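You operate a simulated robot arm through the tools that you are given. There is no shell and no other tool. Be economical: measure what you need, move in short steps, check, and stop when the job is done.

You are at the controls of a simulated robot arm. One attempt, no reset.

TASK
Raise the tub to 30 on the lift gauge, then mix its water even.
Fine: free the orange lift latch, turn the blue knob, lock again; run the stand motor, then switch it off.

Only the result counts: the job must be done as asked and must still hold three seconds after the hand-in. Knocking over, shifting, dropping, spilling or breaking anything else fails it.

THE ROBOT
A 6-joint arm with a two-finger parallel gripper, fixed in place. Base frame: the origin is at the foot of the arm, x ahead of it, y to its left, z up. Lengths are in m, angles in degrees, forces in N, time in s.
With the tool pointing down near the work surface it reaches from about 0.16 to 0.74 m from the base axis. Its first joint turns from -166.0 to 166.0 degrees. Payload 3.91 kg.
The TCP is the grasp point between the finger pads, 0.03 m short of the fingertips. In the tool frame z runs along the fingers and y along their closing line. The gripper opens to 0.11 m. The fingers are 0.02 m wide and 0.01 m thick; the gripper's body (0.048 by 0.112 m) begins 0.055 m behind the TCP.
Orientation is told as [roll, pitch, yaw] about the base's x, y, z axes, in that order, counted from this pose: with the fingers straight down and closing along the base's y, the tool's x points along the base's -x, its y along +y and its z along -z.

THE INTERFACE
- The arm moves only by the tool move_arm. Its argument "plan" is a list of rows, each an object of numbers (a shift or turn left out is 0, a gripper value left out holds the last): "jaw": the opening, from 0 (shut) to 1 (fully open); "tx", "ty", "tz": the shift along the tool's x, y, z in units of 100 mm (1.0 is 100 mm); "ax", "ay", "az": the turn, a rotation vector about the tool's x, y, z in units of 180 degrees (1.0 is 180 degrees). In form: [{"jaw": .., "tx": .., "ty": .., "tz": .., "ax": .., "ay": .., "az": ..}, ...]. A call has 1 to 10 rows; each row is the pose to reach, as a shift and turn from the pose commanded when the call began, along the tool's axes at that moment. A call with a number of a shift or a turn outside -1 to 1 is refused whole. A row lasts 0.2 s, in which the tool goes at most 0.05 m and 8.6 degrees; a call with a longer step from one row to the next is refused whole, and so is a gripper value outside its range. Where a pose cannot be reached the arm comes as near as it can. A force on the tool above 40 N (or 10 N above the force at the start of the call, whichever is more), or a blocked arm, ends the call early, and 0.2 s more pass. Each finger travels about 0.045 m/s and halts on what it meets, pressing with about 41 N; the grip force reading is that of the motor and also rises with nothing between the fingers. The clock runs only during rows and for 0.2 s after the last one: add rows that repeat a pose to give the fingers time. It gives the time, the measured TCP pose, the force on the tool (base axes), the opening and the grip force at its end, in the units of the frame above (readings bear some noise).
- Cameras (640 x 400 px; columns grow to the right, rows downward): "scene" is fixed at [0.0505, 0.6483, 1.6412]; the picture's right is [-0.79, -0.61, 0.00], its down [-0.38, 0.48, -0.79] and it looks along [0.48, -0.62, -0.61] (base axes); focal length 334 px, centre (320, 200). "wrist" rides on the gripper at [0.071, 0.022, -0.107] in the tool frame; the picture's right is [-0.29, 0.96, 0.00], its down [-0.76, -0.23, -0.61] and it looks along [-0.58, -0.18, 0.79] (tool axes); focal length 243 px, centre (320, 200).
- snapshot(camera): a new picture of that camera. It takes no simulated time.
- lift_body(by): slides the trunk up (or, below 0, down) by that many m; the arm rides with it, the base frame stays. It gives what a move gives, with no picture.
- measure_at(camera, pixels): for up to 12 pixels [column, row] of the newest picture of that camera ("zoom" is the newest enlarged one), the place [x, y, z] in the base frame of the surface seen there, good to about 0.003 m. It takes no simulated time.
- close_up(camera, box): a new picture of the part [left, top, right, bottom] of that camera's present view, enlarged. It takes no simulated time.
- hand_in(): hands the job in; it is judged then, once.

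Keep the steps short. Do not move on a guess: measure, check each grasp and each placing, and mend mistakes. In all there are 80 turns and 38 pictures (those below and enlarged ones count). Leave the gripper open and the arm clear of the work at the hand-in unless told otherwise, and finish with a single line.

The tools are called after ">>>" as a command line: name --argument value ..., lists and objects as JSON in quotes. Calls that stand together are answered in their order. move_arm: Moves the arm, as the interface text tells. Its arguments: {"type":"object","properties":{"plan":{"type":"array","items":{"type":"object","properties":{"jaw":{"type":"number"},"tx":{"type":"number"},"ty":{"type":"number"},"tz":{"type":"number"},"ax":{"type":"number"},"ay":{"type":"number"},"az":{"type":"number"}}}}},"required":["plan"]} The other tools are called the same way: lift_body (by) slides the trunk up or down; snapshot (camera) takes a picture; measure_at (camera, pixels) gives the place of the surface under pixels of a picture; close_up (camera, box) takes an enlarged picture of a part of a camera's view; hand_in () hands the job in.

At the start:

```text
time: 0.0
position: [0.3246, 0.0173, 1.3479]
ee_rot: [-0.1, -0.2, 0.0]
ft_force: [-0.7, 0.7, 0.0]
finger_gap: 0.11
grip_force: 0.0
trunk travel left (down, up): [-0.514, 0.076]
```

scene: 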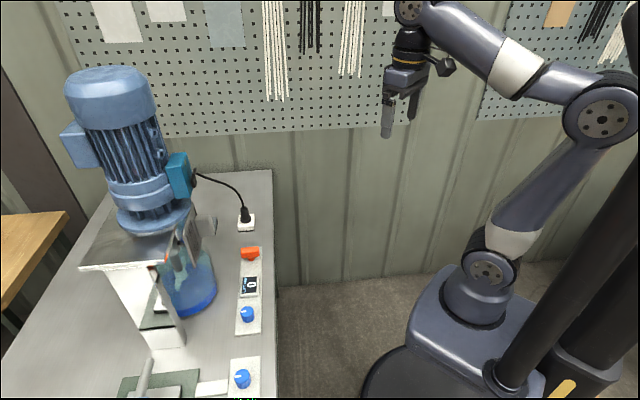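
wrist: 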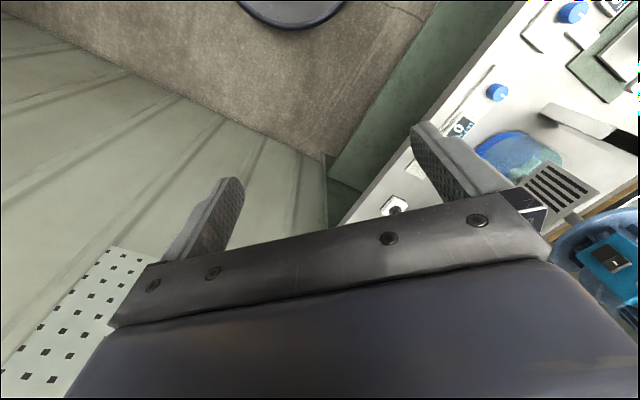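

I see a stand with a blue motor, a panel with an orange latch (250,254), a display (249,286), a blue knob (247,314) and a second panel with a blue knob (242,379). I'll enlarge that region to look closer.

>>> close_up --camera "scene" --box '[190, 230, 290, 400]'

>>> close_up --camera "scene" --box '[50, 60, 280, 400]'

>>> measure_at --camera "scene" --pixels '[[250, 254], [247, 314], [242, 379], [250, 286], [246, 220], [210, 228], [178, 175], [144, 385], [190, 300], [262, 254], [240, 254], [255, 325]]'

```text
2.35 times, centred on (240, 315) of scene
```

zoom: 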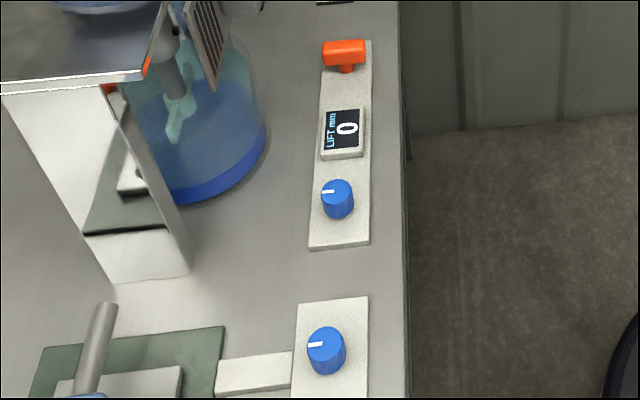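

```text
1.18 times, centred on (165, 230) of scene
```

zoom: 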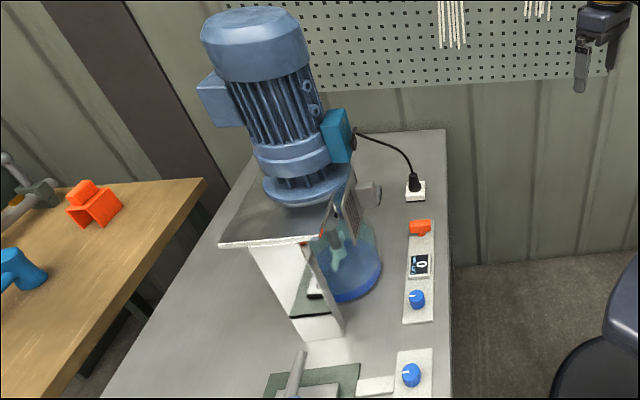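

```text
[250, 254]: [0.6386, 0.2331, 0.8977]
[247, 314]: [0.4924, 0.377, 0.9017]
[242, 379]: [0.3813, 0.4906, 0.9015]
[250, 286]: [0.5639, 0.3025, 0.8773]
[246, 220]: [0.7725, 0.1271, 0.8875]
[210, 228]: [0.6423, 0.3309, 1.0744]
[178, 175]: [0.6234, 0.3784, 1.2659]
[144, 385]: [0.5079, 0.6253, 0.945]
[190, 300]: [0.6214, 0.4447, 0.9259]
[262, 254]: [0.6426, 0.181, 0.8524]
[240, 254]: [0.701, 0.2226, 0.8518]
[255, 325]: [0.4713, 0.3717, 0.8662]
```

Next I need to find the motor switch. The teal box on the motor seems to carry it, at wrist (612,260).

>>> close_up --camera "wrist" --box '[440, 0, 640, 320]'

>>> close_up --camera "scene" --box '[140, 140, 230, 260]'

```text
1.25 times, centred on (540, 160) of wrist
```

zoom: 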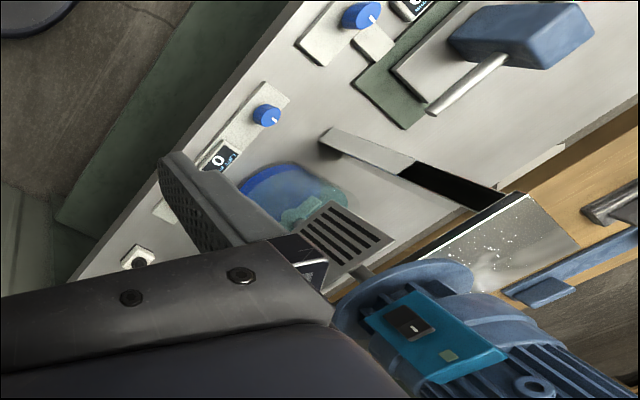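

```text
3.33 times, centred on (185, 200) of scene
```

zoom: 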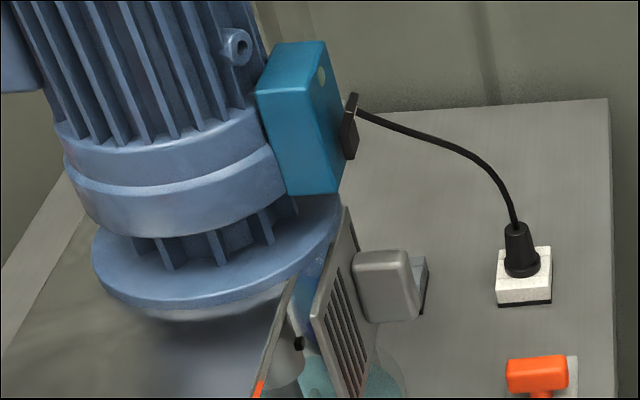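

Measuring the rocker and its box face from the wrist picture, and latch geometry from the scene picture.

>>> measure_at --camera "wrist" --pixels '[[604, 256], [612, 262], [618, 266], [612, 255], [612, 268], [595, 250], [628, 280], [600, 275], [635, 258], [565, 198], [497, 93], [572, 12]]'

>>> measure_at --camera "scene" --pixels '[[243, 251], [250, 250], [257, 250], [257, 257], [243, 257], [250, 258], [250, 261], [247, 309], [252, 314], [241, 312], [196, 228], [208, 218]]'

```text
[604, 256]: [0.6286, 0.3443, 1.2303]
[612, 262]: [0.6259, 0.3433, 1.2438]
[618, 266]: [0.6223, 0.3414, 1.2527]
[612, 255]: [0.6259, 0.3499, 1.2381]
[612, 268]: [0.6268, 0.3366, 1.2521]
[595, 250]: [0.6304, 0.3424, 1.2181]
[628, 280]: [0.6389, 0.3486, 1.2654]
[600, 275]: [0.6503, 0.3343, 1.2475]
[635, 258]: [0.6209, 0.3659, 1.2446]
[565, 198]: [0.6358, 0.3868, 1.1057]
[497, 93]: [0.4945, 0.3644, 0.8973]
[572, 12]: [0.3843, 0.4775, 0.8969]
```

```text
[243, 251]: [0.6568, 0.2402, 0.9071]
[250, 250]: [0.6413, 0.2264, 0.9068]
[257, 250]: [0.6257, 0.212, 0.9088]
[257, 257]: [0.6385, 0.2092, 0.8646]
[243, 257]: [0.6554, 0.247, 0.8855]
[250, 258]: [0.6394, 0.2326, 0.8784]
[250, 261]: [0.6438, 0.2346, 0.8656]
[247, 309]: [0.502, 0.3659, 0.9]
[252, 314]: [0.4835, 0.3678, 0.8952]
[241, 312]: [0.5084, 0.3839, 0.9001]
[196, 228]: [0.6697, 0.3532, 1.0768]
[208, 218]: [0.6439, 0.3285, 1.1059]
```

The rocker sits near (0.626,0.344,1.243) on a vertical face, and the latch is a T-bar at (0.641,0.226,0.907), lying at about 42° across its plate. First I lower the trunk, then carry the arm over to look.

>>> lift_body --by -0.22

>>> move_arm --plan '[{"jaw": 1, "tx": -0.2, "ty": 0.1, "az": -0.04}, {"tx": -0.4, "ty": 0.2, "az": -0.08}, {"tx": -0.6, "ty": 0.3, "az": -0.12}, {"tx": -0.8, "ty": 0.4, "az": -0.16}, {"tx": -1.0, "ty": 0.5, "az": -0.2}, {"tx": -1.0, "ty": 0.6, "az": -0.233}]'

```text
time: 2.3
position: [0.325, 0.017, 1.126]
ee_rot: [-0.1, -0.3, 0.0]
ft_force: [-0.1, 0.2, 0.0]
finger_gap: 0.1097
grip_force: 0.1
trunk travel left (down, up): [-0.294, 0.296]
```

```text
time: 3.7
position: [0.4267, 0.0765, 1.1268]
ee_rot: [-0.2, -0.3, 42.1]
ft_force: [-0.7, 0.6, -0.1]
finger_gap: 0.1099
grip_force: 0.0
trunk travel left (down, up): [-0.294, 0.296]
```

Yaw is 42° now. One more step forward, then a look at the latch.

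>>> move_arm --plan '[{"tx": -0.3}, {"tx": -0.6}, {"tx": -0.9, "ty": -0.1}]'

>>> snapshot --camera "wrist"

```text
time: 4.5
position: [0.4916, 0.1277, 1.1059]
ee_rot: [-0.1, -0.3, 42.1]
ft_force: [-0.2, 0.8, 0.4]
finger_gap: 0.1097
grip_force: 0.0
out of reach, approached as far as the arm can: row 1, 2, 3
trunk travel left (down, up): [-0.294, 0.296]
```

```text
31 pictures are left
```

wrist: 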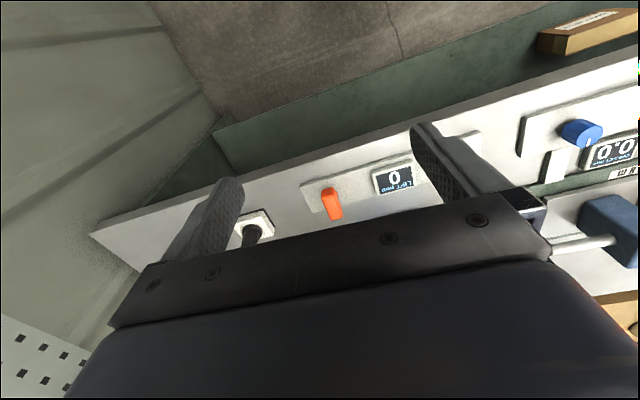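

The arm is at its reach limit at this height. I'll go lower and see, then zoom on the latch.

>>> move_arm --plan '[{"tz": 0.3}, {"tz": 0.6}]'

>>> close_up --camera "wrist" --box '[230, 80, 510, 255]'

```text
time: 5.1
position: [0.4892, 0.1275, 1.0466]
ee_rot: [-0.1, -0.2, 42.0]
ft_force: [-0.2, 0.4, 0.2]
finger_gap: 0.1101
grip_force: 0.0
trunk travel left (down, up): [-0.294, 0.296]
```

```text
2.29 times, centred on (370, 168) of wrist
```

zoom: 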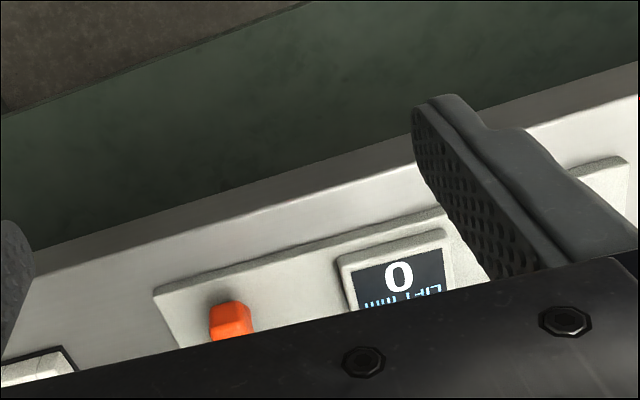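

Moving further out and lower toward the latch's hover point.

>>> move_arm --plan '[{"tx": -0.3, "tz": 0.2}, {"tx": -0.6, "tz": 0.4, "ty": -0.1}, {"tx": -0.9, "tz": 0.5, "ty": -0.2}]'

```text
time: 5.9
position: [0.5735, 0.1718, 0.9985]
ee_rot: [-0.1, -0.1, 42.0]
ft_force: [-0.2, -0.5, 0.3]
finger_gap: 0.1099
grip_force: 0.2
trunk travel left (down, up): [-0.294, 0.296]
```

Reachable now. Checking the view of the latch from here with both cameras.

>>> snapshot --camera "wrist"

>>> close_up --camera "scene" --box '[210, 200, 290, 250]'

```text
29 pictures are left
```

wrist: 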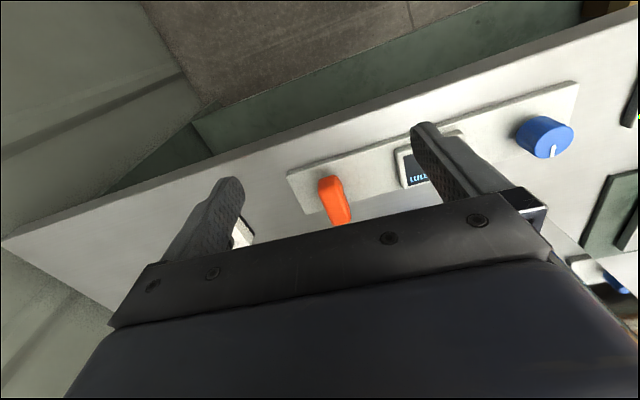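

```text
8.00 times, centred on (250, 225) of scene
```

zoom: 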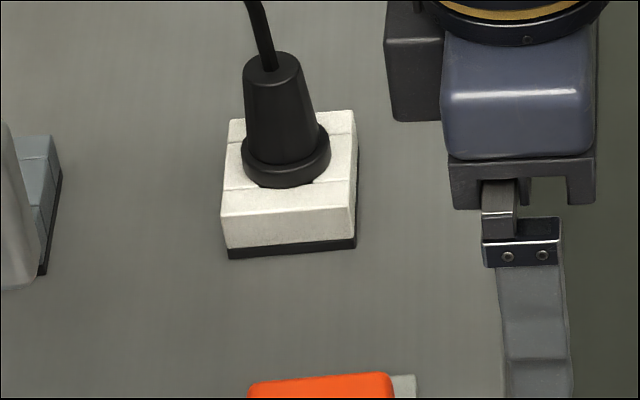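

Before grasping, I'll take a close look at the latch to learn how it moves.

>>> close_up --camera "scene" --box '[226, 240, 274, 270]'

>>> close_up --camera "wrist" --box '[280, 140, 440, 240]'

```text
13.33 times, centred on (250, 255) of scene
```

zoom: 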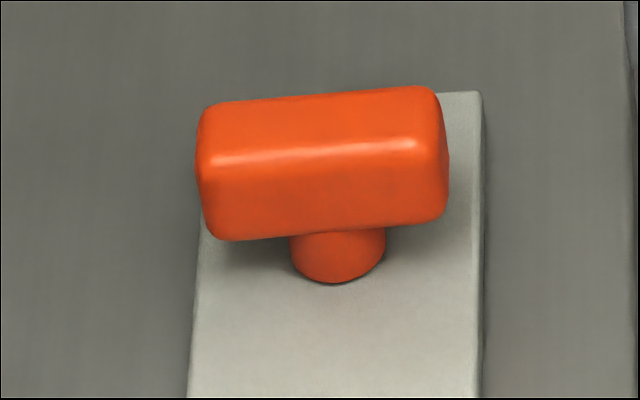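

```text
4.00 times, centred on (360, 190) of wrist
```

zoom: 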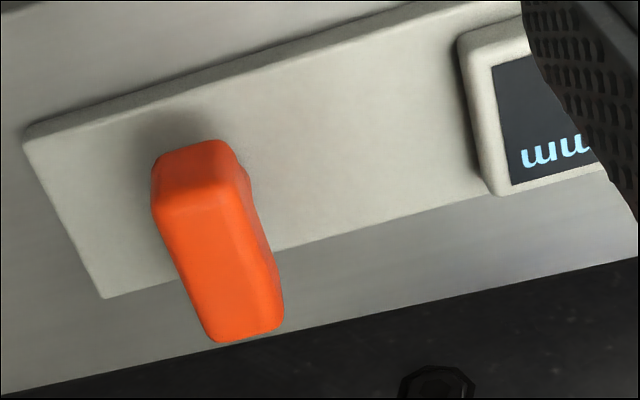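

A T-handle on a round stem, so a quarter turn. I measure its top corners.

>>> measure_at --camera "zoom" --pixels '[[170, 205], [235, 190], [215, 330], [275, 320], [205, 260], [250, 255], [225, 258], [110, 290], [30, 145], [300, 200]]'

```text
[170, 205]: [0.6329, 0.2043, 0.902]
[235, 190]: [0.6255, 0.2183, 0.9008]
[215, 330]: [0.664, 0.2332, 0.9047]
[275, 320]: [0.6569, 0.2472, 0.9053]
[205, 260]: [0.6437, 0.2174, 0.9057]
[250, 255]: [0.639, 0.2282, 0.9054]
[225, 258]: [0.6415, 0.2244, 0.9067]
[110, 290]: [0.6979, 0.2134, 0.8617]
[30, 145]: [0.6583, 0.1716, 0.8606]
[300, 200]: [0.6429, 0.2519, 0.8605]
```

Latch centre is (0.645,0.226), top at 0.906, bar 43° and 16 mm thick, plate at 0.861. I move above it with the jaw part-open.

>>> move_arm --plan '[{"jaw": 0.6, "tx": -0.3}, {"tx": -0.6, "ty": -0.04}, {"tx": -0.89, "ty": -0.076}, {"tx": -0.89, "ty": -0.076, "tz": 0.3}, {"tx": -0.89, "ty": -0.076, "tz": 0.45}]'

>>> snapshot --camera "scene"

```text
time: 7.1
position: [0.6452, 0.2253, 0.9517]
ee_rot: [0.0, 0.0, 42.1]
ft_force: [1.1, 0.1, 1.5]
finger_gap: 0.0661
grip_force: 0.1
out of reach, approached as far as the arm can: row 3
trunk travel left (down, up): [-0.294, 0.296]
```

```text
25 pictures are left
```

scene: 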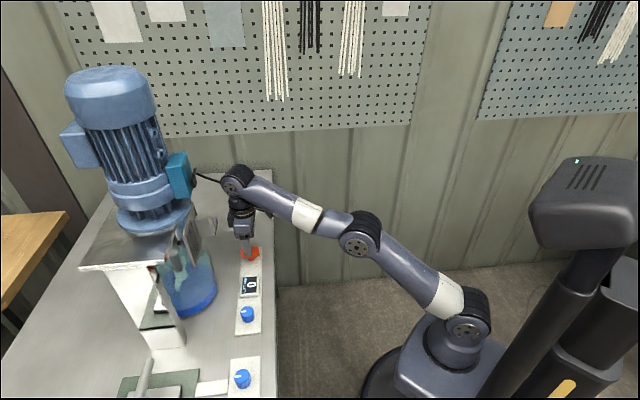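

Fingers straddle the latch from above. Now straight down to z≈0.901 (tips about 9 mm above the plate) and close.

>>> move_arm --plan '[{"tz": 0.25}, {"tz": 0.5}, {"tz": 0.5, "jaw": 0.1}, {"tz": 0.5}, {"tz": 0.5}, {"tz": 0.5}]'

```text
time: 8.5
position: [0.6456, 0.2225, 0.9027]
ee_rot: [-0.3, -0.3, 41.8]
ft_force: [22.8, -16.2, 2.6]
finger_gap: 0.0249
grip_force: 44.4
trunk travel left (down, up): [-0.294, 0.296]
```

Gripped with a gap of 25 mm, with 28 N sideways load. The grip sits a few mm off centre along -y tool, so I shift to relieve it.

>>> move_arm --plan '[{"ty": -0.02}, {"ty": -0.03}]'

```text
time: 9.1
position: [0.6456, 0.2229, 0.9018]
ee_rot: [-0.1, 0.0, 42.0]
ft_force: [14.2, -18.5, 0.1]
finger_gap: 0.0248
grip_force: 45.0
trunk travel left (down, up): [-0.294, 0.296]
```

>>> move_arm --plan '[{"ty": -0.03}, {"ty": -0.06}, {"ty": -0.06}]'

```text
time: 9.9
position: [0.6466, 0.2227, 0.9019]
ee_rot: [0.2, 0.1, 42.4]
ft_force: [-24.8, 4.4, -9.9]
finger_gap: 0.0243
grip_force: 45.3
trunk travel left (down, up): [-0.294, 0.296]
```

Overshot (now +20 N); back by 2.7 mm.

>>> move_arm --plan '[{"ty": 0.027}, {"ty": 0.027}]'

```text
time: 10.5
position: [0.6459, 0.2219, 0.9018]
ee_rot: [-0.1, 0.2, 42.0]
ft_force: [-25.1, 2.5, -12.7]
finger_gap: 0.0245
grip_force: 44.7
trunk travel left (down, up): [-0.294, 0.296]
```

The load is mostly friction now. I open briefly and re-grip at this centre to let it relax.

>>> move_arm --plan '[{"jaw": 0.45}, {"jaw": 0.45}, {"jaw": 0.1}, {"jaw": 0.1}, {"jaw": 0.1}, {"jaw": 0.1}]'

```text
time: 11.9
position: [0.6466, 0.223, 0.9029]
ee_rot: [-0.1, -0.2, 42.0]
ft_force: [-3.3, 6.6, 2.6]
finger_gap: 0.0245
grip_force: 44.3
trunk travel left (down, up): [-0.294, 0.296]
```

Centred grip, low load. Now a cautious test turn clockwise from above (about 16°).

>>> move_arm --plan '[{"az": 0.03}, {"az": 0.06}, {"az": 0.09}]'

```text
time: 12.7
position: [0.6457, 0.2221, 0.9025]
ee_rot: [-0.1, -0.1, 26.0]
ft_force: [-13.7, 4.6, 0.0]
finger_gap: 0.0312
grip_force: 45.2
trunk travel left (down, up): [-0.294, 0.296]
```

The gap opened to 31 mm, so the bar did not follow: it's at a stop that way. Back, then the other way.

>>> move_arm --plan '[{"az": -0.045}, {"az": -0.09}, {"az": -0.09}]'

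>>> move_arm --plan '[{"az": -0.03}, {"az": -0.06}, {"az": -0.09}, {"az": -0.12}]'

```text
time: 13.5
position: [0.6478, 0.2239, 0.9034]
ee_rot: [-0.2, -0.2, 42.2]
ft_force: [-5.2, 19.0, -1.1]
finger_gap: 0.0245
grip_force: 44.9
trunk travel left (down, up): [-0.294, 0.296]
```

```text
time: 14.5
position: [0.6474, 0.2229, 0.9028]
ee_rot: [-0.2, -0.2, 63.7]
ft_force: [4.9, 21.8, 3.3]
finger_gap: 0.0237
grip_force: 44.7
trunk travel left (down, up): [-0.294, 0.296]
```

The gap stays at 24 mm while yaw is now 64°: the latch turns counter-clockwise. Continuing to about 90° of turn.

>>> move_arm --plan '[{"az": -0.045}, {"az": -0.09}, {"az": -0.135}, {"az": -0.18}, {"az": -0.225}, {"az": -0.27}]'

```text
time: 16.1
position: [0.6489, 0.2239, 0.9024]
ee_rot: [-0.6, 0.1, 112.3]
ft_force: [9.1, 12.3, 2.9]
finger_gap: 0.0243
grip_force: 45.2
trunk travel left (down, up): [-0.294, 0.296]
stopped in row 6: the force on the tool passed its limit (the readings are from after the stop); the commanded pose is now the measured one
```

Stopped at yaw 112° on force. I open to relax the side load and look.

>>> move_arm --plan '[{"jaw": 0.45}, {"jaw": 0.45}]'

>>> close_up --camera "scene" --box '[210, 200, 290, 330]'

```text
time: 16.7
position: [0.6469, 0.2209, 0.9022]
ee_rot: [-0.5, 0.0, 112.2]
ft_force: [0.7, -0.3, 0.2]
finger_gap: 0.0496
grip_force: 0.0
trunk travel left (down, up): [-0.294, 0.296]
```

```text
3.08 times, centred on (250, 265) of scene
```

zoom: 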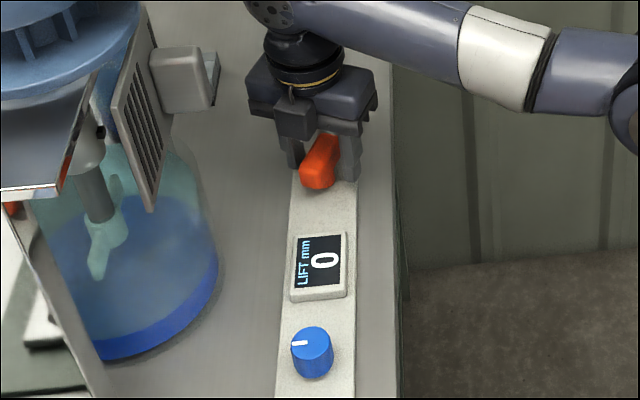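

The bar is turned roughly along the plate but not quite. Re-grip and try further.

>>> move_arm --plan '[{"jaw": 0.1}, {"jaw": 0.1}, {"jaw": 0.1}, {"az": -0.03}, {"az": -0.06}, {"az": -0.09}, {"az": -0.11}]'

```text
time: 18.3
position: [0.6504, 0.2224, 0.904]
ee_rot: [-0.6, 0.2, 132.2]
ft_force: [24.0, 11.4, 11.2]
finger_gap: 0.0242
grip_force: 45.5
trunk travel left (down, up): [-0.294, 0.296]
```

Followed to 132° with constant gap, a full quarter turn. A small extra turn tests for the end stop.

>>> move_arm --plan '[{"az": -0.03}, {"az": -0.05}, {"az": -0.05}]'

```text
time: 19.1
position: [0.6502, 0.2225, 0.9018]
ee_rot: [-0.5, 0.4, 141.1]
ft_force: [29.2, 14.8, 10.3]
finger_gap: 0.026
grip_force: 45.3
trunk travel left (down, up): [-0.294, 0.296]
```

The stop is reached (gap begins to open at 141°). Release, and rise straight up.

>>> move_arm --plan '[{"az": 0.03, "jaw": 0.5}, {"az": 0.03, "jaw": 0.5}, {"az": 0.03, "tz": -0.3}, {"az": 0.03, "tz": -0.65}]'

>>> close_up --camera "scene" --box '[226, 240, 274, 330]'

>>> measure_at --camera "wrist" --pixels '[[320, 200]]'

```text
time: 20.1
position: [0.6444, 0.2209, 0.9675]
ee_rot: [-0.7, 0.3, 135.7]
ft_force: [-1.0, -0.6, 0.3]
finger_gap: 0.0548
grip_force: 0.1
trunk travel left (down, up): [-0.294, 0.296]
```

```text
4.44 times, centred on (250, 285) of scene
```

zoom: 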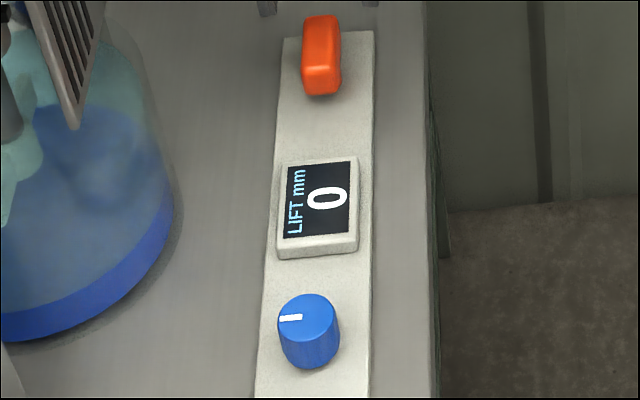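

```text
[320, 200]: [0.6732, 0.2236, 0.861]
```

Latch lies along the plate now: freed. I measure the knob's top outline.

>>> measure_at --camera "zoom" --pixels '[[283, 316], [308, 298], [334, 316], [308, 332], [308, 316], [310, 355], [282, 345], [336, 345], [290, 318]]'

```text
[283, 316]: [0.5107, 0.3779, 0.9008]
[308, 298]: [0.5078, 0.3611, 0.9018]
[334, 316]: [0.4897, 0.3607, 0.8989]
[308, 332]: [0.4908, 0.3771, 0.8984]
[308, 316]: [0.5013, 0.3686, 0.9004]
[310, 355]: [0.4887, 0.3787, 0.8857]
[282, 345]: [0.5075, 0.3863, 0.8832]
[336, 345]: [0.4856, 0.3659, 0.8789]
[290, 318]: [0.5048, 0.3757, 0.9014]
```

Knob centre is about (0.4995,0.3695), top 0.900, diameter 28 mm. I travel along the plate at this height toward it, turning the tool back to about 90°.

>>> move_arm --plan '[{"jaw": 0.5, "tx": -0.3}, {"tx": -0.6}, {"tx": -1.0, "ty": -0.02}]'

>>> move_arm --plan '[{"tx": -0.2, "az": 0.045}, {"tx": -0.4, "az": 0.09}, {"tx": -0.6, "az": 0.135}, {"tx": -0.8, "az": 0.18}, {"tx": -0.9, "az": 0.22}, {"tx": -1.0, "az": 0.254}]'

```text
time: 20.9
position: [0.5759, 0.2921, 0.9665]
ee_rot: [-0.5, 0.3, 135.6]
ft_force: [0.5, -0.6, 0.3]
finger_gap: 0.0551
grip_force: 0.0
trunk travel left (down, up): [-0.294, 0.296]
```

```text
time: 22.3
position: [0.5049, 0.363, 0.9678]
ee_rot: [-0.5, -0.1, 89.7]
ft_force: [0.0, 0.1, -0.1]
finger_gap: 0.0548
grip_force: 0.1
trunk travel left (down, up): [-0.294, 0.296]
```

Aligning on the knob and descending to z≈0.899, then closing.

>>> move_arm --plan '[{"tx": -0.065, "ty": 0.054}, {"tx": -0.065, "ty": 0.054, "tz": 0.35}, {"tx": -0.065, "ty": 0.054, "tz": 0.69}, {"tx": -0.065, "ty": 0.054, "tz": 0.69, "jaw": 0.1}, {"tx": -0.065, "ty": 0.054, "tz": 0.69}, {"tx": -0.065, "ty": 0.054, "tz": 0.69}]'

```text
time: 23.7
position: [0.5002, 0.3681, 0.9002]
ee_rot: [-0.4, -0.2, 90.0]
ft_force: [-6.1, -1.6, -1.1]
finger_gap: 0.032
grip_force: 44.9
trunk travel left (down, up): [-0.294, 0.296]
```

Gripped (32 mm gap, low load). Test turn clockwise from above by 16° and read the gauge.

>>> move_arm --plan '[{"az": 0.03}, {"az": 0.06}, {"az": 0.09}]'

>>> close_up --camera "scene" --box '[190, 250, 280, 335]'

```text
time: 24.5
position: [0.4987, 0.3688, 0.9013]
ee_rot: [-0.4, -0.1, 73.7]
ft_force: [-16.9, -5.4, 4.3]
finger_gap: 0.0319
grip_force: 44.9
trunk travel left (down, up): [-0.294, 0.296]
```

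```text
4.71 times, centred on (235, 292) of scene
```

zoom: 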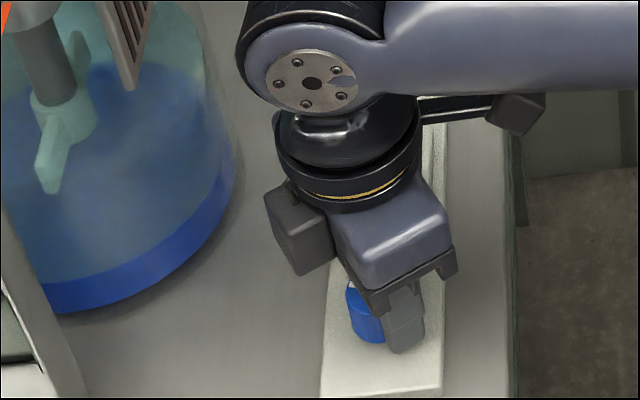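

The gauge is hidden in the scene view; trying the wrist view.

>>> snapshot --camera "wrist"

```text
21 pictures are left
```

wrist: 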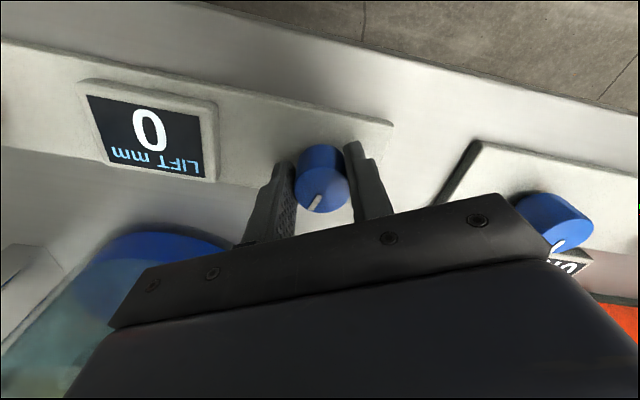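

Gauge readable in the wrist view: still 0. Now turn the other way by 33° and compare.

>>> move_arm --plan '[{"az": -0.045}, {"az": -0.09}, {"az": -0.135}, {"az": -0.18}]'

>>> snapshot --camera "wrist"

```text
time: 25.5
position: [0.5006, 0.3693, 0.9007]
ee_rot: [-0.7, -0.2, 106.1]
ft_force: [-10.2, 4.3, 5.2]
finger_gap: 0.0316
grip_force: 45.7
trunk travel left (down, up): [-0.294, 0.296]
```

```text
20 pictures are left
```

wrist: 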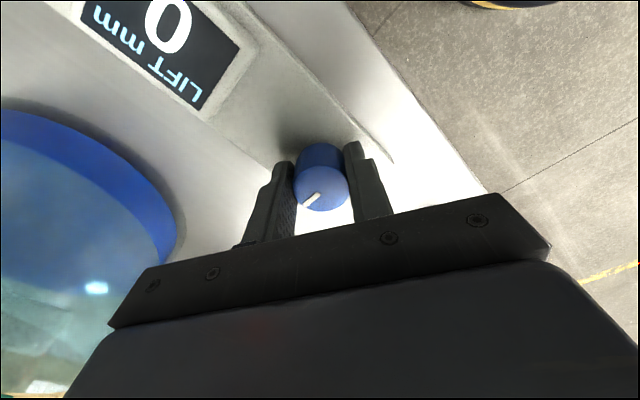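

The pointer shifted relative to the fingers, so the knob stayed put this way (a stop at zero). I now turn clockwise 60° from here.

>>> move_arm --plan '[{"az": 0.045}, {"az": 0.09}, {"az": 0.135}, {"az": 0.18}, {"az": 0.225}, {"az": 0.27}, {"az": 0.315}, {"az": 0.36}]'

>>> snapshot --camera "wrist"

```text
time: 27.3
position: [0.499, 0.3717, 0.8998]
ee_rot: [-0.2, -0.5, 41.3]
ft_force: [-30.5, 5.0, 1.8]
finger_gap: 0.0318
grip_force: 45.0
trunk travel left (down, up): [-0.294, 0.296]
```

```text
19 pictures are left
```

wrist: 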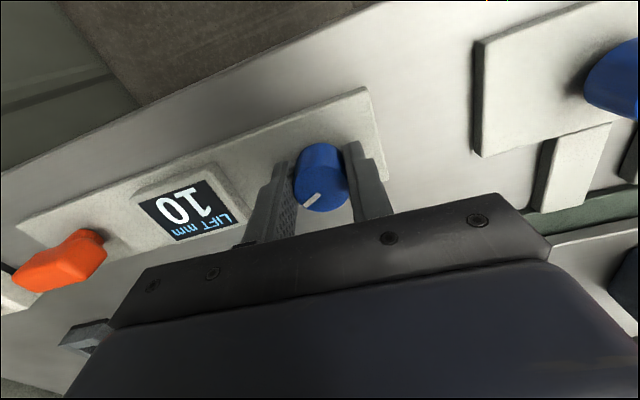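

The gauge reads 10 after about 65°. Clockwise raises it. I turn 60° more and read.

>>> move_arm --plan '[{"az": 0.045}, {"az": 0.09}, {"az": 0.135}, {"az": 0.18}, {"az": 0.225}, {"az": 0.27}, {"az": 0.315}, {"az": 0.36}]'

>>> close_up --camera "wrist" --box '[0, 0, 640, 400]'

```text
time: 29.1
position: [0.4978, 0.3734, 0.8998]
ee_rot: [0.5, -0.3, -23.4]
ft_force: [-26.3, 23.4, 7.5]
finger_gap: 0.0314
grip_force: 44.8
trunk travel left (down, up): [-0.294, 0.296]
```

```text
1.00 times, centred on (320, 200) of wrist
```

zoom: 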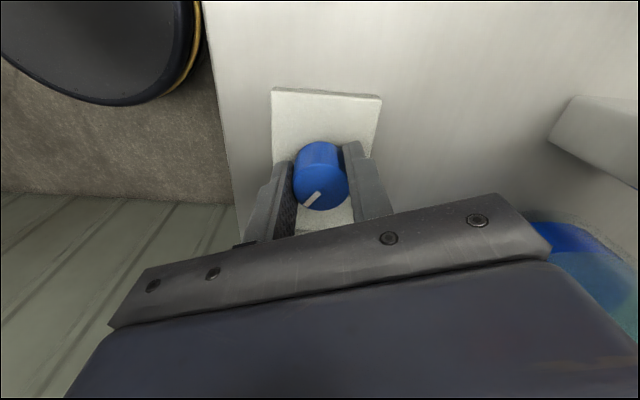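

The knob followed (pointer unchanged between fingers) but the gauge is out of view. I open, rotate the tool back in place, and re-grip.

>>> move_arm --plan '[{"jaw": 0.5}, {"jaw": 0.5}, {"az": -0.045}, {"az": -0.09}, {"az": -0.135}, {"az": -0.18}, {"az": -0.225}, {"az": -0.27}, {"az": -0.315}, {"az": -0.36}]'

>>> snapshot --camera "wrist"

```text
time: 31.3
position: [0.5012, 0.3688, 0.8985]
ee_rot: [-0.2, -0.5, 41.6]
ft_force: [-0.1, -0.5, 0.4]
finger_gap: 0.055
grip_force: 0.0
trunk travel left (down, up): [-0.294, 0.296]
```

```text
17 pictures are left
```

wrist: 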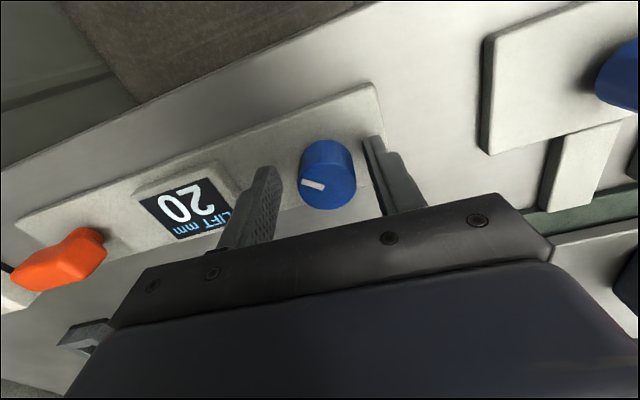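

Gauge reads 20, i.e. about 6.5° per mm. I rotate to 106°, re-grip, and turn most of the way.

>>> move_arm --plan '[{"az": -0.045}, {"az": -0.09}, {"az": -0.135}, {"az": -0.18}, {"az": -0.225}, {"az": -0.27}, {"az": -0.315}, {"az": -0.36}]'

>>> move_arm --plan '[{"jaw": 0.1}, {"jaw": 0.1}, {"jaw": 0.1}, {"az": 0.045}, {"az": 0.09}, {"az": 0.135}, {"az": 0.18}, {"az": 0.225}, {"az": 0.27}, {"az": 0.3}]'

>>> close_up --camera "wrist" --box '[60, 80, 380, 280]'

```text
time: 33.1
position: [0.5013, 0.3684, 0.8978]
ee_rot: [-0.5, -0.1, 106.4]
ft_force: [1.0, 0.9, 0.0]
finger_gap: 0.055
grip_force: 0.1
trunk travel left (down, up): [-0.294, 0.296]
```

```text
time: 35.3
position: [0.4961, 0.3698, 0.8985]
ee_rot: [-0.1, -0.1, 52.1]
ft_force: [-37.2, -1.0, -9.7]
finger_gap: 0.0309
grip_force: 45.0
trunk travel left (down, up): [-0.294, 0.296]
```

```text
2.00 times, centred on (220, 180) of wrist
```

zoom: 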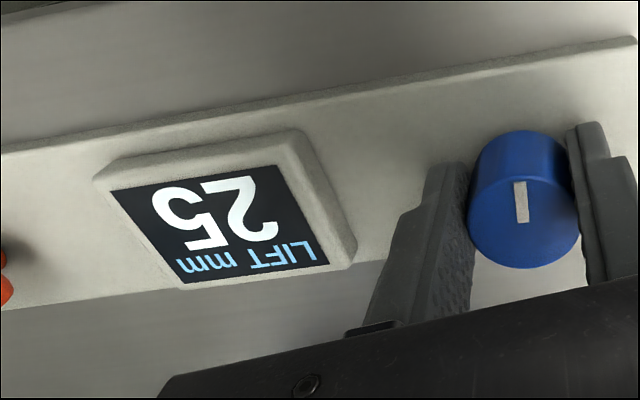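

Reads 25, with a 37 N side load. I relieve it by moving 4 mm toward base -x while turning 18° on.

>>> move_arm --plan '[{"tx": 0.025, "ty": 0.032}, {"tx": 0.025, "ty": 0.032, "az": 0.035}, {"tx": 0.025, "ty": 0.032, "az": 0.07}, {"tx": 0.025, "ty": 0.032, "az": 0.1}]'

>>> close_up --camera "wrist" --box '[60, 80, 380, 280]'

```text
time: 36.3
position: [0.496, 0.3702, 0.8989]
ee_rot: [-0.2, -0.4, 34.1]
ft_force: [-22.7, 5.0, -14.2]
finger_gap: 0.031
grip_force: 44.9
trunk travel left (down, up): [-0.294, 0.296]
```

```text
2.00 times, centred on (220, 180) of wrist
```

zoom: 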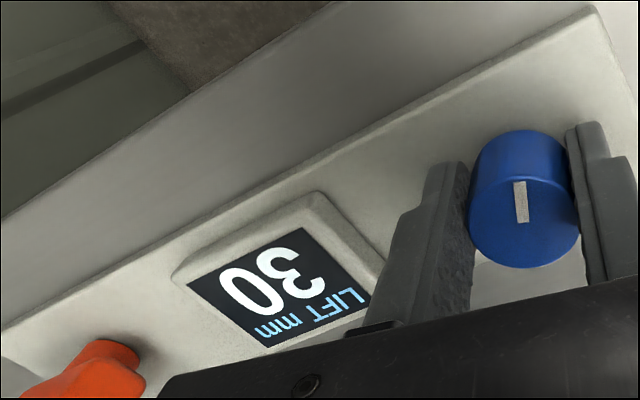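

Gauge reads 30. The reading steps suggest the display moves in coarse steps, so I release, rise a bit, and check knob pointer and gauge from the scene.

>>> move_arm --plan '[{"jaw": 0.5}, {"jaw": 0.5}, {"tz": -0.3}, {"tz": -0.7}, {"tz": -0.7, "tx": 0.4}, {"tz": -0.7, "tx": 0.8}]'

>>> close_up --camera "scene" --box '[210, 240, 290, 330]'

```text
time: 37.7
position: [0.4308, 0.3231, 0.9673]
ee_rot: [-0.1, -0.4, 34.2]
ft_force: [0.3, -0.5, -0.7]
finger_gap: 0.055
grip_force: 0.1
trunk travel left (down, up): [-0.294, 0.296]
```

```text
4.44 times, centred on (250, 285) of scene
```

zoom: 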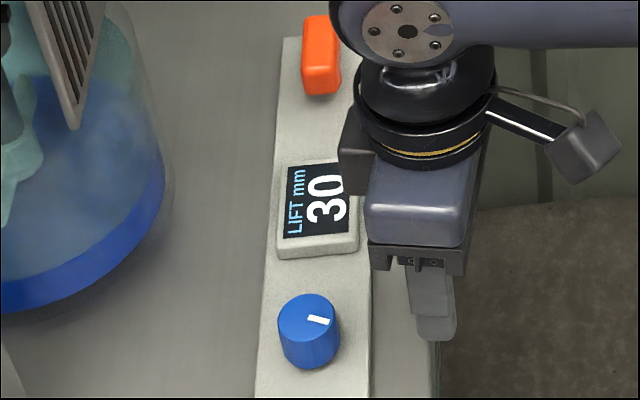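

Gauge holds at 30. I check independently how high the tub's lower edge now is, and where the knob pointer sits.

>>> measure_at --camera "zoom" --pixels '[[60, 285], [60, 295], [60, 305], [100, 265], [100, 275], [100, 285], [140, 220], [140, 235], [30, 300], [30, 310], [312, 318], [328, 322]]'

>>> close_up --camera "scene" --box '[140, 230, 268, 330]'

```text
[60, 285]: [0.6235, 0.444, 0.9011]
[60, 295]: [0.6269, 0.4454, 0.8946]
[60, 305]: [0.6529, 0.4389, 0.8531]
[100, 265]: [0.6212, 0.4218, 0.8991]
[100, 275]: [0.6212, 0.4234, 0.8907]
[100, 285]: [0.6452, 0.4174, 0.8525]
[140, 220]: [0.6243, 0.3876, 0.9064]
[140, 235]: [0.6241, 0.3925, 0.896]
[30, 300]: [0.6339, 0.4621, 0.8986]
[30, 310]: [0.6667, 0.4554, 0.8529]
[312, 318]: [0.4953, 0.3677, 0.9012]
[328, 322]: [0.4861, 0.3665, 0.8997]
```

```text
4.00 times, centred on (204, 280) of scene
```

zoom: 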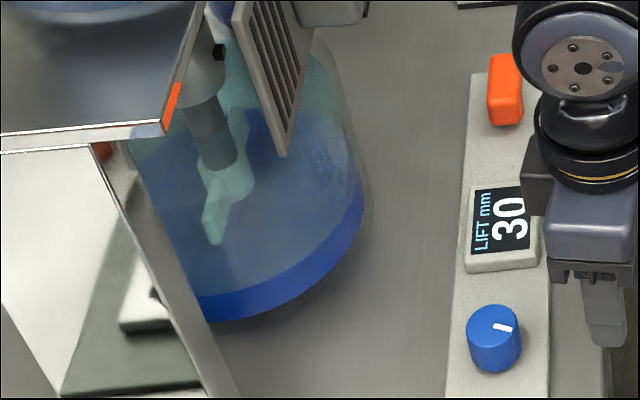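

The tub's lower edge is now about 0.889 against a table at about 0.856, consistent with 30. Next, re-lock: travel to the latch with the tool turned back to about 133°.

>>> move_arm --plan '[{"jaw": 0.5, "tx": -0.06, "ty": -0.1, "az": -0.045}, {"tx": -0.12, "ty": -0.2, "az": -0.09}, {"tx": -0.18, "ty": -0.3, "az": -0.135}, {"tx": -0.24, "ty": -0.4, "az": -0.18}, {"tx": -0.3, "ty": -0.5, "az": -0.225}, {"tx": -0.36, "ty": -0.6, "az": -0.27}, {"tx": -0.42, "ty": -0.7, "az": -0.315}, {"tx": -0.48, "ty": -0.8, "az": -0.36}, {"tx": -0.54, "ty": -0.9, "az": -0.405}, {"tx": -0.6, "ty": -1.0, "az": -0.45}]'

```text
time: 39.9
position: [0.5361, 0.275, 0.9691]
ee_rot: [-0.5, 0.0, 115.4]
ft_force: [-0.2, -0.6, 0.8]
finger_gap: 0.0549
grip_force: 0.0
trunk travel left (down, up): [-0.294, 0.296]
```

>>> move_arm --plan '[{"tx": 0.25, "ty": -0.2, "az": -0.03}, {"tx": 0.5, "ty": -0.4, "az": -0.06}, {"tx": 0.75, "ty": -0.6, "az": -0.08}, {"tx": 0.95, "ty": -0.766, "az": -0.1}]'

>>> close_up --camera "scene" --box '[220, 215, 284, 270]'

```text
time: 40.9
position: [0.6439, 0.221, 0.9677]
ee_rot: [-0.7, 0.4, 133.2]
ft_force: [0.5, 0.1, 0.4]
finger_gap: 0.0549
grip_force: 0.1
trunk travel left (down, up): [-0.294, 0.296]
```

```text
7.27 times, centred on (252, 242) of scene
```

zoom: 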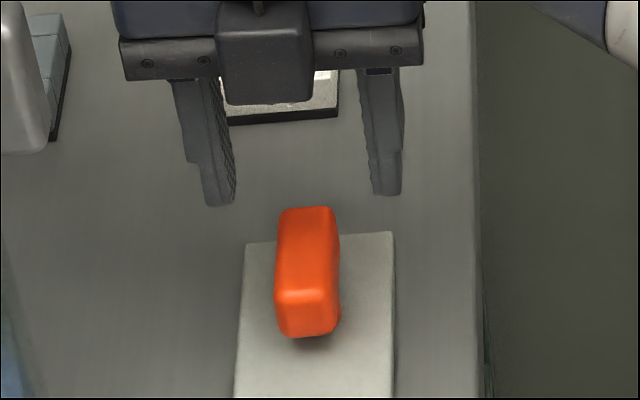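

Aligned above the bar. Descend, close, then turn clockwise.

>>> move_arm --plan '[{"ty": -0.035, "tz": 0.3}, {"ty": -0.035, "tz": 0.65}, {"ty": -0.035, "tz": 0.65, "jaw": 0.1}, {"ty": -0.035, "tz": 0.65}, {"ty": -0.035, "tz": 0.65}]'

>>> move_arm --plan '[{"az": 0.045}, {"az": 0.09}, {"az": 0.135}, {"az": 0.18}, {"az": 0.225}, {"az": 0.27}]'

```text
time: 42.1
position: [0.6479, 0.2236, 0.9025]
ee_rot: [-0.5, 0.2, 133.2]
ft_force: [4.9, 2.4, 0.1]
finger_gap: 0.0242
grip_force: 40.6
trunk travel left (down, up): [-0.294, 0.296]
```

```text
time: 43.5
position: [0.6484, 0.2243, 0.9033]
ee_rot: [-0.3, -0.1, 84.4]
ft_force: [-6.1, -5.5, -7.5]
finger_gap: 0.024
grip_force: 44.7
trunk travel left (down, up): [-0.294, 0.296]
```

Gap steady at 24 mm; it follows. Finishing the quarter turn with a small push past the stop.

>>> move_arm --plan '[{"az": 0.045}, {"az": 0.09}, {"az": 0.135}, {"az": 0.18}, {"az": 0.225}, {"az": 0.255}, {"az": 0.255}]'

```text
time: 45.1
position: [0.6484, 0.2244, 0.9047]
ee_rot: [-0.2, -0.5, 38.6]
ft_force: [-14.1, -7.0, -17.9]
finger_gap: 0.0258
grip_force: 45.3
trunk travel left (down, up): [-0.294, 0.296]
```

The stop is reached. Release, rise, back away and check.

>>> move_arm --plan '[{"az": -0.01, "jaw": 0.5}, {"az": -0.01, "jaw": 0.5}, {"az": -0.01, "tz": -0.3}, {"az": -0.01, "tz": -0.65}, {"tx": 0.4, "tz": -0.8}, {"tx": 0.8, "tz": -0.9}, {"tx": 1.0, "tz": -1.0}]'

>>> close_up --camera "scene" --box '[210, 240, 290, 330]'

>>> close_up --camera "wrist" --box '[240, 100, 560, 300]'

```text
time: 46.7
position: [0.5679, 0.1591, 1.0037]
ee_rot: [-0.2, -0.5, 38.6]
ft_force: [-0.4, -0.2, -0.3]
finger_gap: 0.055
grip_force: 0.0
out of reach, approached as far as the arm can: row 4
trunk travel left (down, up): [-0.294, 0.296]
```

```text
4.44 times, centred on (250, 285) of scene
```

zoom: 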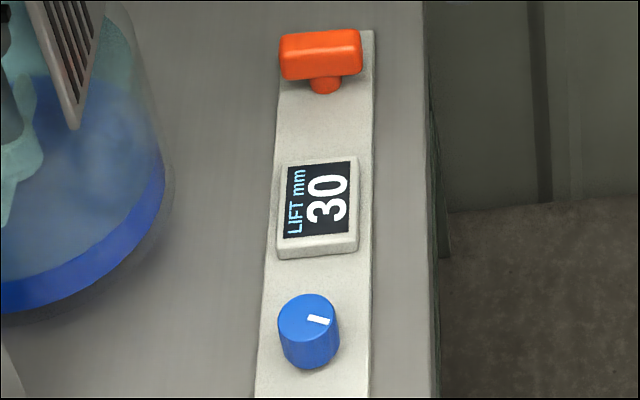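

```text
2.00 times, centred on (400, 200) of wrist
```

zoom: 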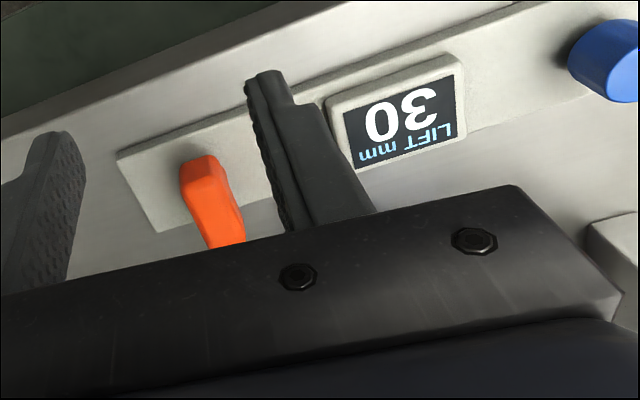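

Latch across the plate again (locked) and gauge 30. Now the motor: back off, raise the trunk, then tilt the tool to horizontal facing the rocker.

>>> move_arm --plan '[{"tx": 0.3, "jaw": 0.0}, {"tx": 0.6}, {"tx": 0.9}, {"tx": 1.0}]'

>>> lift_body --by 0.2

>>> move_arm --plan '[{"ay": -0.045}, {"ay": -0.09}, {"ay": -0.135}, {"ay": -0.18}, {"ay": -0.225}, {"ay": -0.27}, {"ay": -0.315}, {"ay": -0.36}, {"ay": -0.405}, {"ay": -0.45}]'

```text
time: 47.7
position: [0.4911, 0.0985, 1.0044]
ee_rot: [-0.2, -0.5, 38.7]
ft_force: [0.4, -0.3, -0.4]
finger_gap: 0.0
grip_force: 33.2
trunk travel left (down, up): [-0.294, 0.296]
```

```text
time: 49.8
position: [0.4927, 0.0983, 1.2036]
ee_rot: [-0.2, -0.6, 38.6]
ft_force: [0.0, 0.2, -0.7]
finger_gap: 0.0
grip_force: 37.6
trunk travel left (down, up): [-0.494, 0.096]
```

```text
time: 52.0
position: [0.4909, 0.0979, 1.2027]
ee_rot: [-1.2, -81.4, 39.8]
ft_force: [0.3, -0.1, -0.8]
finger_gap: 0.0001
grip_force: 37.3
trunk travel left (down, up): [-0.494, 0.096]
```

Nearly horizontal. Finish the tilt and yaw to face the box, then a step sideways/up toward the standoff point.

>>> move_arm --plan '[{"ay": -0.045, "ax": -0.012}, {"ay": -0.048, "ax": -0.02}]'

>>> move_arm --plan '[{"ty": 0.3, "tx": -0.2}, {"ty": 0.6, "tx": -0.4}, {"ty": 0.87, "tx": -0.47}, {"ty": 0.87, "tx": -0.47, "tz": 0.3}, {"ty": 0.87, "tx": -0.47, "tz": 0.6}, {"ty": 0.87, "tx": -0.47, "tz": 0.9}]'

>>> snapshot --camera "wrist"

```text
time: 52.6
position: [0.4915, 0.0987, 1.2034]
ee_rot: [157.0, -89.8, -114.8]
ft_force: [0.1, -0.4, -0.2]
finger_gap: 0.0
grip_force: 37.5
trunk travel left (down, up): [-0.494, 0.096]
```

```text
time: 54.0
position: [0.5024, 0.2241, 1.2514]
ee_rot: [147.1, -89.8, -104.9]
ft_force: [-0.3, 0.1, 0.7]
finger_gap: 0.0
grip_force: 37.6
trunk travel left (down, up): [-0.494, 0.096]
```

```text
9 pictures are left
```

wrist: 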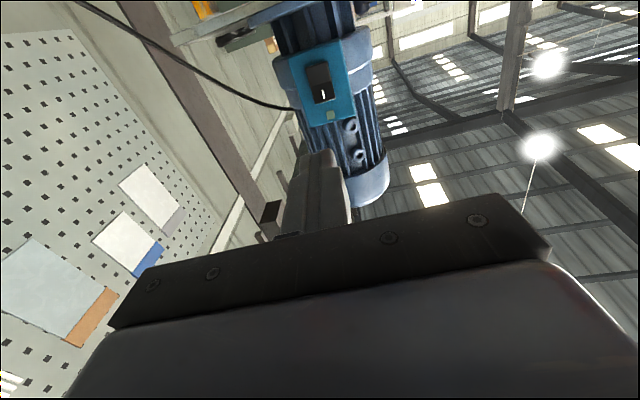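

The rocker is visible at (322,80). Enlarge and measure it.

>>> close_up --camera "wrist" --box '[272, 35, 368, 135]'

>>> measure_at --camera "wrist" --pixels '[[318, 64], [319, 70], [320, 76], [322, 83], [322, 90], [323, 97], [311, 82], [332, 80], [305, 110], [345, 55], [300, 60], [348, 100]]'

```text
4.00 times, centred on (320, 85) of wrist
```

zoom: 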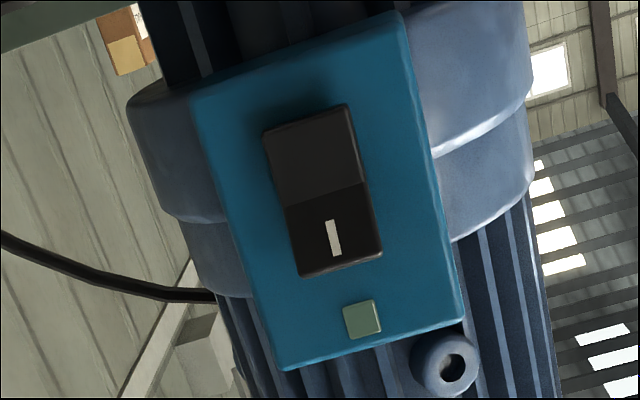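

```text
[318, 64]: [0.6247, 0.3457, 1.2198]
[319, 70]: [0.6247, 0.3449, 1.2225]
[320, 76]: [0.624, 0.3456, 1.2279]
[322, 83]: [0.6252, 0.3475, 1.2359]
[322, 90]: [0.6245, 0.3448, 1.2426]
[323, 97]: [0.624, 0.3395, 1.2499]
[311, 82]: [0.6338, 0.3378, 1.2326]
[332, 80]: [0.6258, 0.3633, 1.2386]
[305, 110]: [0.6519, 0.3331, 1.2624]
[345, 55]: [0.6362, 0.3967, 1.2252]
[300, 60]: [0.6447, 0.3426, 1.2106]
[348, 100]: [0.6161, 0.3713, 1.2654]
```

The rocker spans z 1.218–1.255, hinge at 1.237, "I" on the upper half (out). I need the tip at z≈1.248, 5 mm further in +y tool. Advancing about 100 mm, stopping short.

>>> move_arm --plan '[{"ty": 0.055, "tx": 0.03}, {"ty": 0.055, "tx": 0.03, "tz": 0.4}, {"ty": 0.055, "tx": 0.03, "tz": 0.8}, {"ty": 0.055, "tx": 0.03, "tz": 1.0}, {"ty": 0.055, "tx": 0.03, "tz": 1.0}]'

>>> close_up --camera "wrist" --box '[220, 0, 420, 240]'

```text
time: 55.2
position: [0.5721, 0.2951, 1.2495]
ee_rot: [139.5, -89.8, -97.1]
ft_force: [0.3, 0.0, -0.3]
finger_gap: 0.0
grip_force: 38.1
trunk travel left (down, up): [-0.494, 0.096]
```

```text
1.67 times, centred on (320, 120) of wrist
```

zoom: 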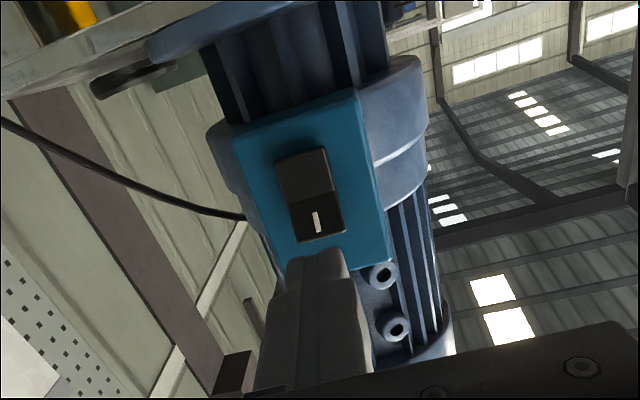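

Aligned laterally. Advancing slowly to press the upper half.

>>> move_arm --plan '[{"tz": 0.2}, {"tz": 0.32}, {"tz": 0.36}, {"tz": 0.39}]'

```text
time: 56.2
position: [0.5987, 0.3201, 1.2482]
ee_rot: [140.2, -89.7, -98.0]
ft_force: [-0.5, -0.8, 0.7]
finger_gap: 0.0001
grip_force: 37.6
trunk travel left (down, up): [-0.494, 0.096]
```

No contact yet. I continue in 2 mm steps.

>>> move_arm --plan '[{"tz": 0.02}, {"tz": 0.04}, {"tz": 0.06}]'

>>> close_up --camera "wrist" --box '[220, 0, 420, 240]'

```text
time: 57.0
position: [0.6041, 0.3251, 1.2482]
ee_rot: [142.1, -89.8, -99.8]
ft_force: [1.0, -0.1, 0.0]
finger_gap: 0.0001
grip_force: 37.1
trunk travel left (down, up): [-0.494, 0.096]
```

```text
1.67 times, centred on (320, 120) of wrist
```

zoom: 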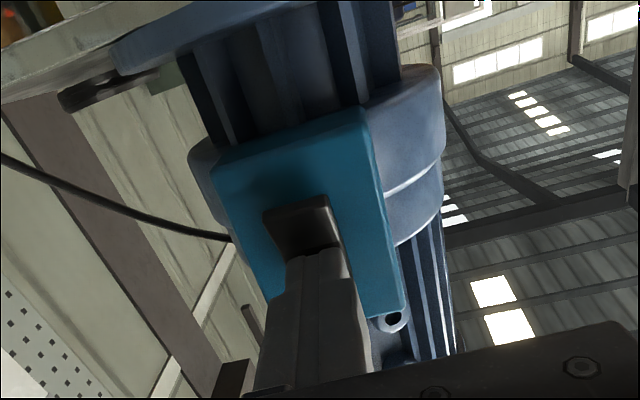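

The tip is right at the rocker's upper half; a few mm more, watching force.

>>> move_arm --plan '[{"tz": 0.02}, {"tz": 0.04}, {"tz": 0.06}, {"tz": 0.08}]'

```text
time: 58.0
position: [0.6057, 0.3268, 1.2489]
ee_rot: [106.1, -89.9, -63.8]
ft_force: [-27.1, -22.8, 0.3]
finger_gap: 0.0
grip_force: 37.8
trunk travel left (down, up): [-0.494, 0.096]
stopped in row 4: the force on the tool passed its limit (the readings are from after the stop); the commanded pose is now the measured one
```

Firm contact (35 N). Back off 60 mm and see whether it toggled and the motor runs.

>>> move_arm --plan '[{"tz": -0.2}, {"tz": -0.6}, {"tz": -0.6}]'

>>> snapshot --camera "scene"

>>> close_up --camera "wrist" --box '[220, 0, 420, 240]'

```text
time: 58.8
position: [0.5636, 0.2899, 1.2457]
ee_rot: [39.2, -89.7, 3.1]
ft_force: [0.2, 0.7, 0.4]
finger_gap: 0.0
grip_force: 37.6
trunk travel left (down, up): [-0.494, 0.096]
```

```text
5 pictures are left
```

scene: 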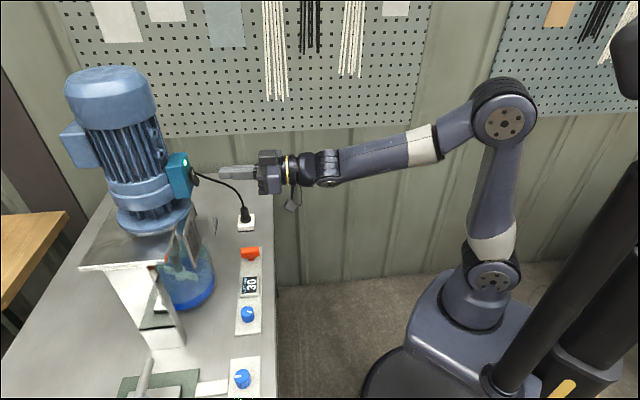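

```text
1.67 times, centred on (320, 120) of wrist
```

zoom: 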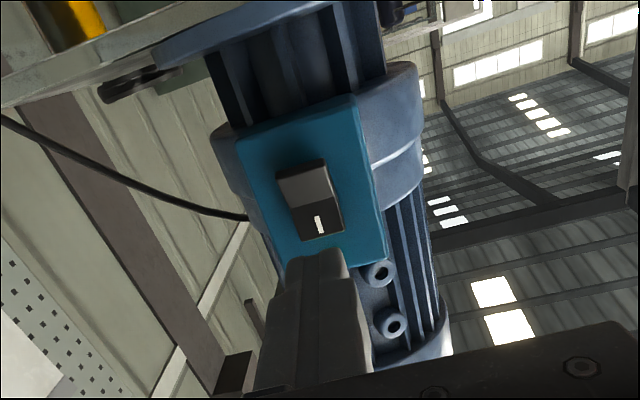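

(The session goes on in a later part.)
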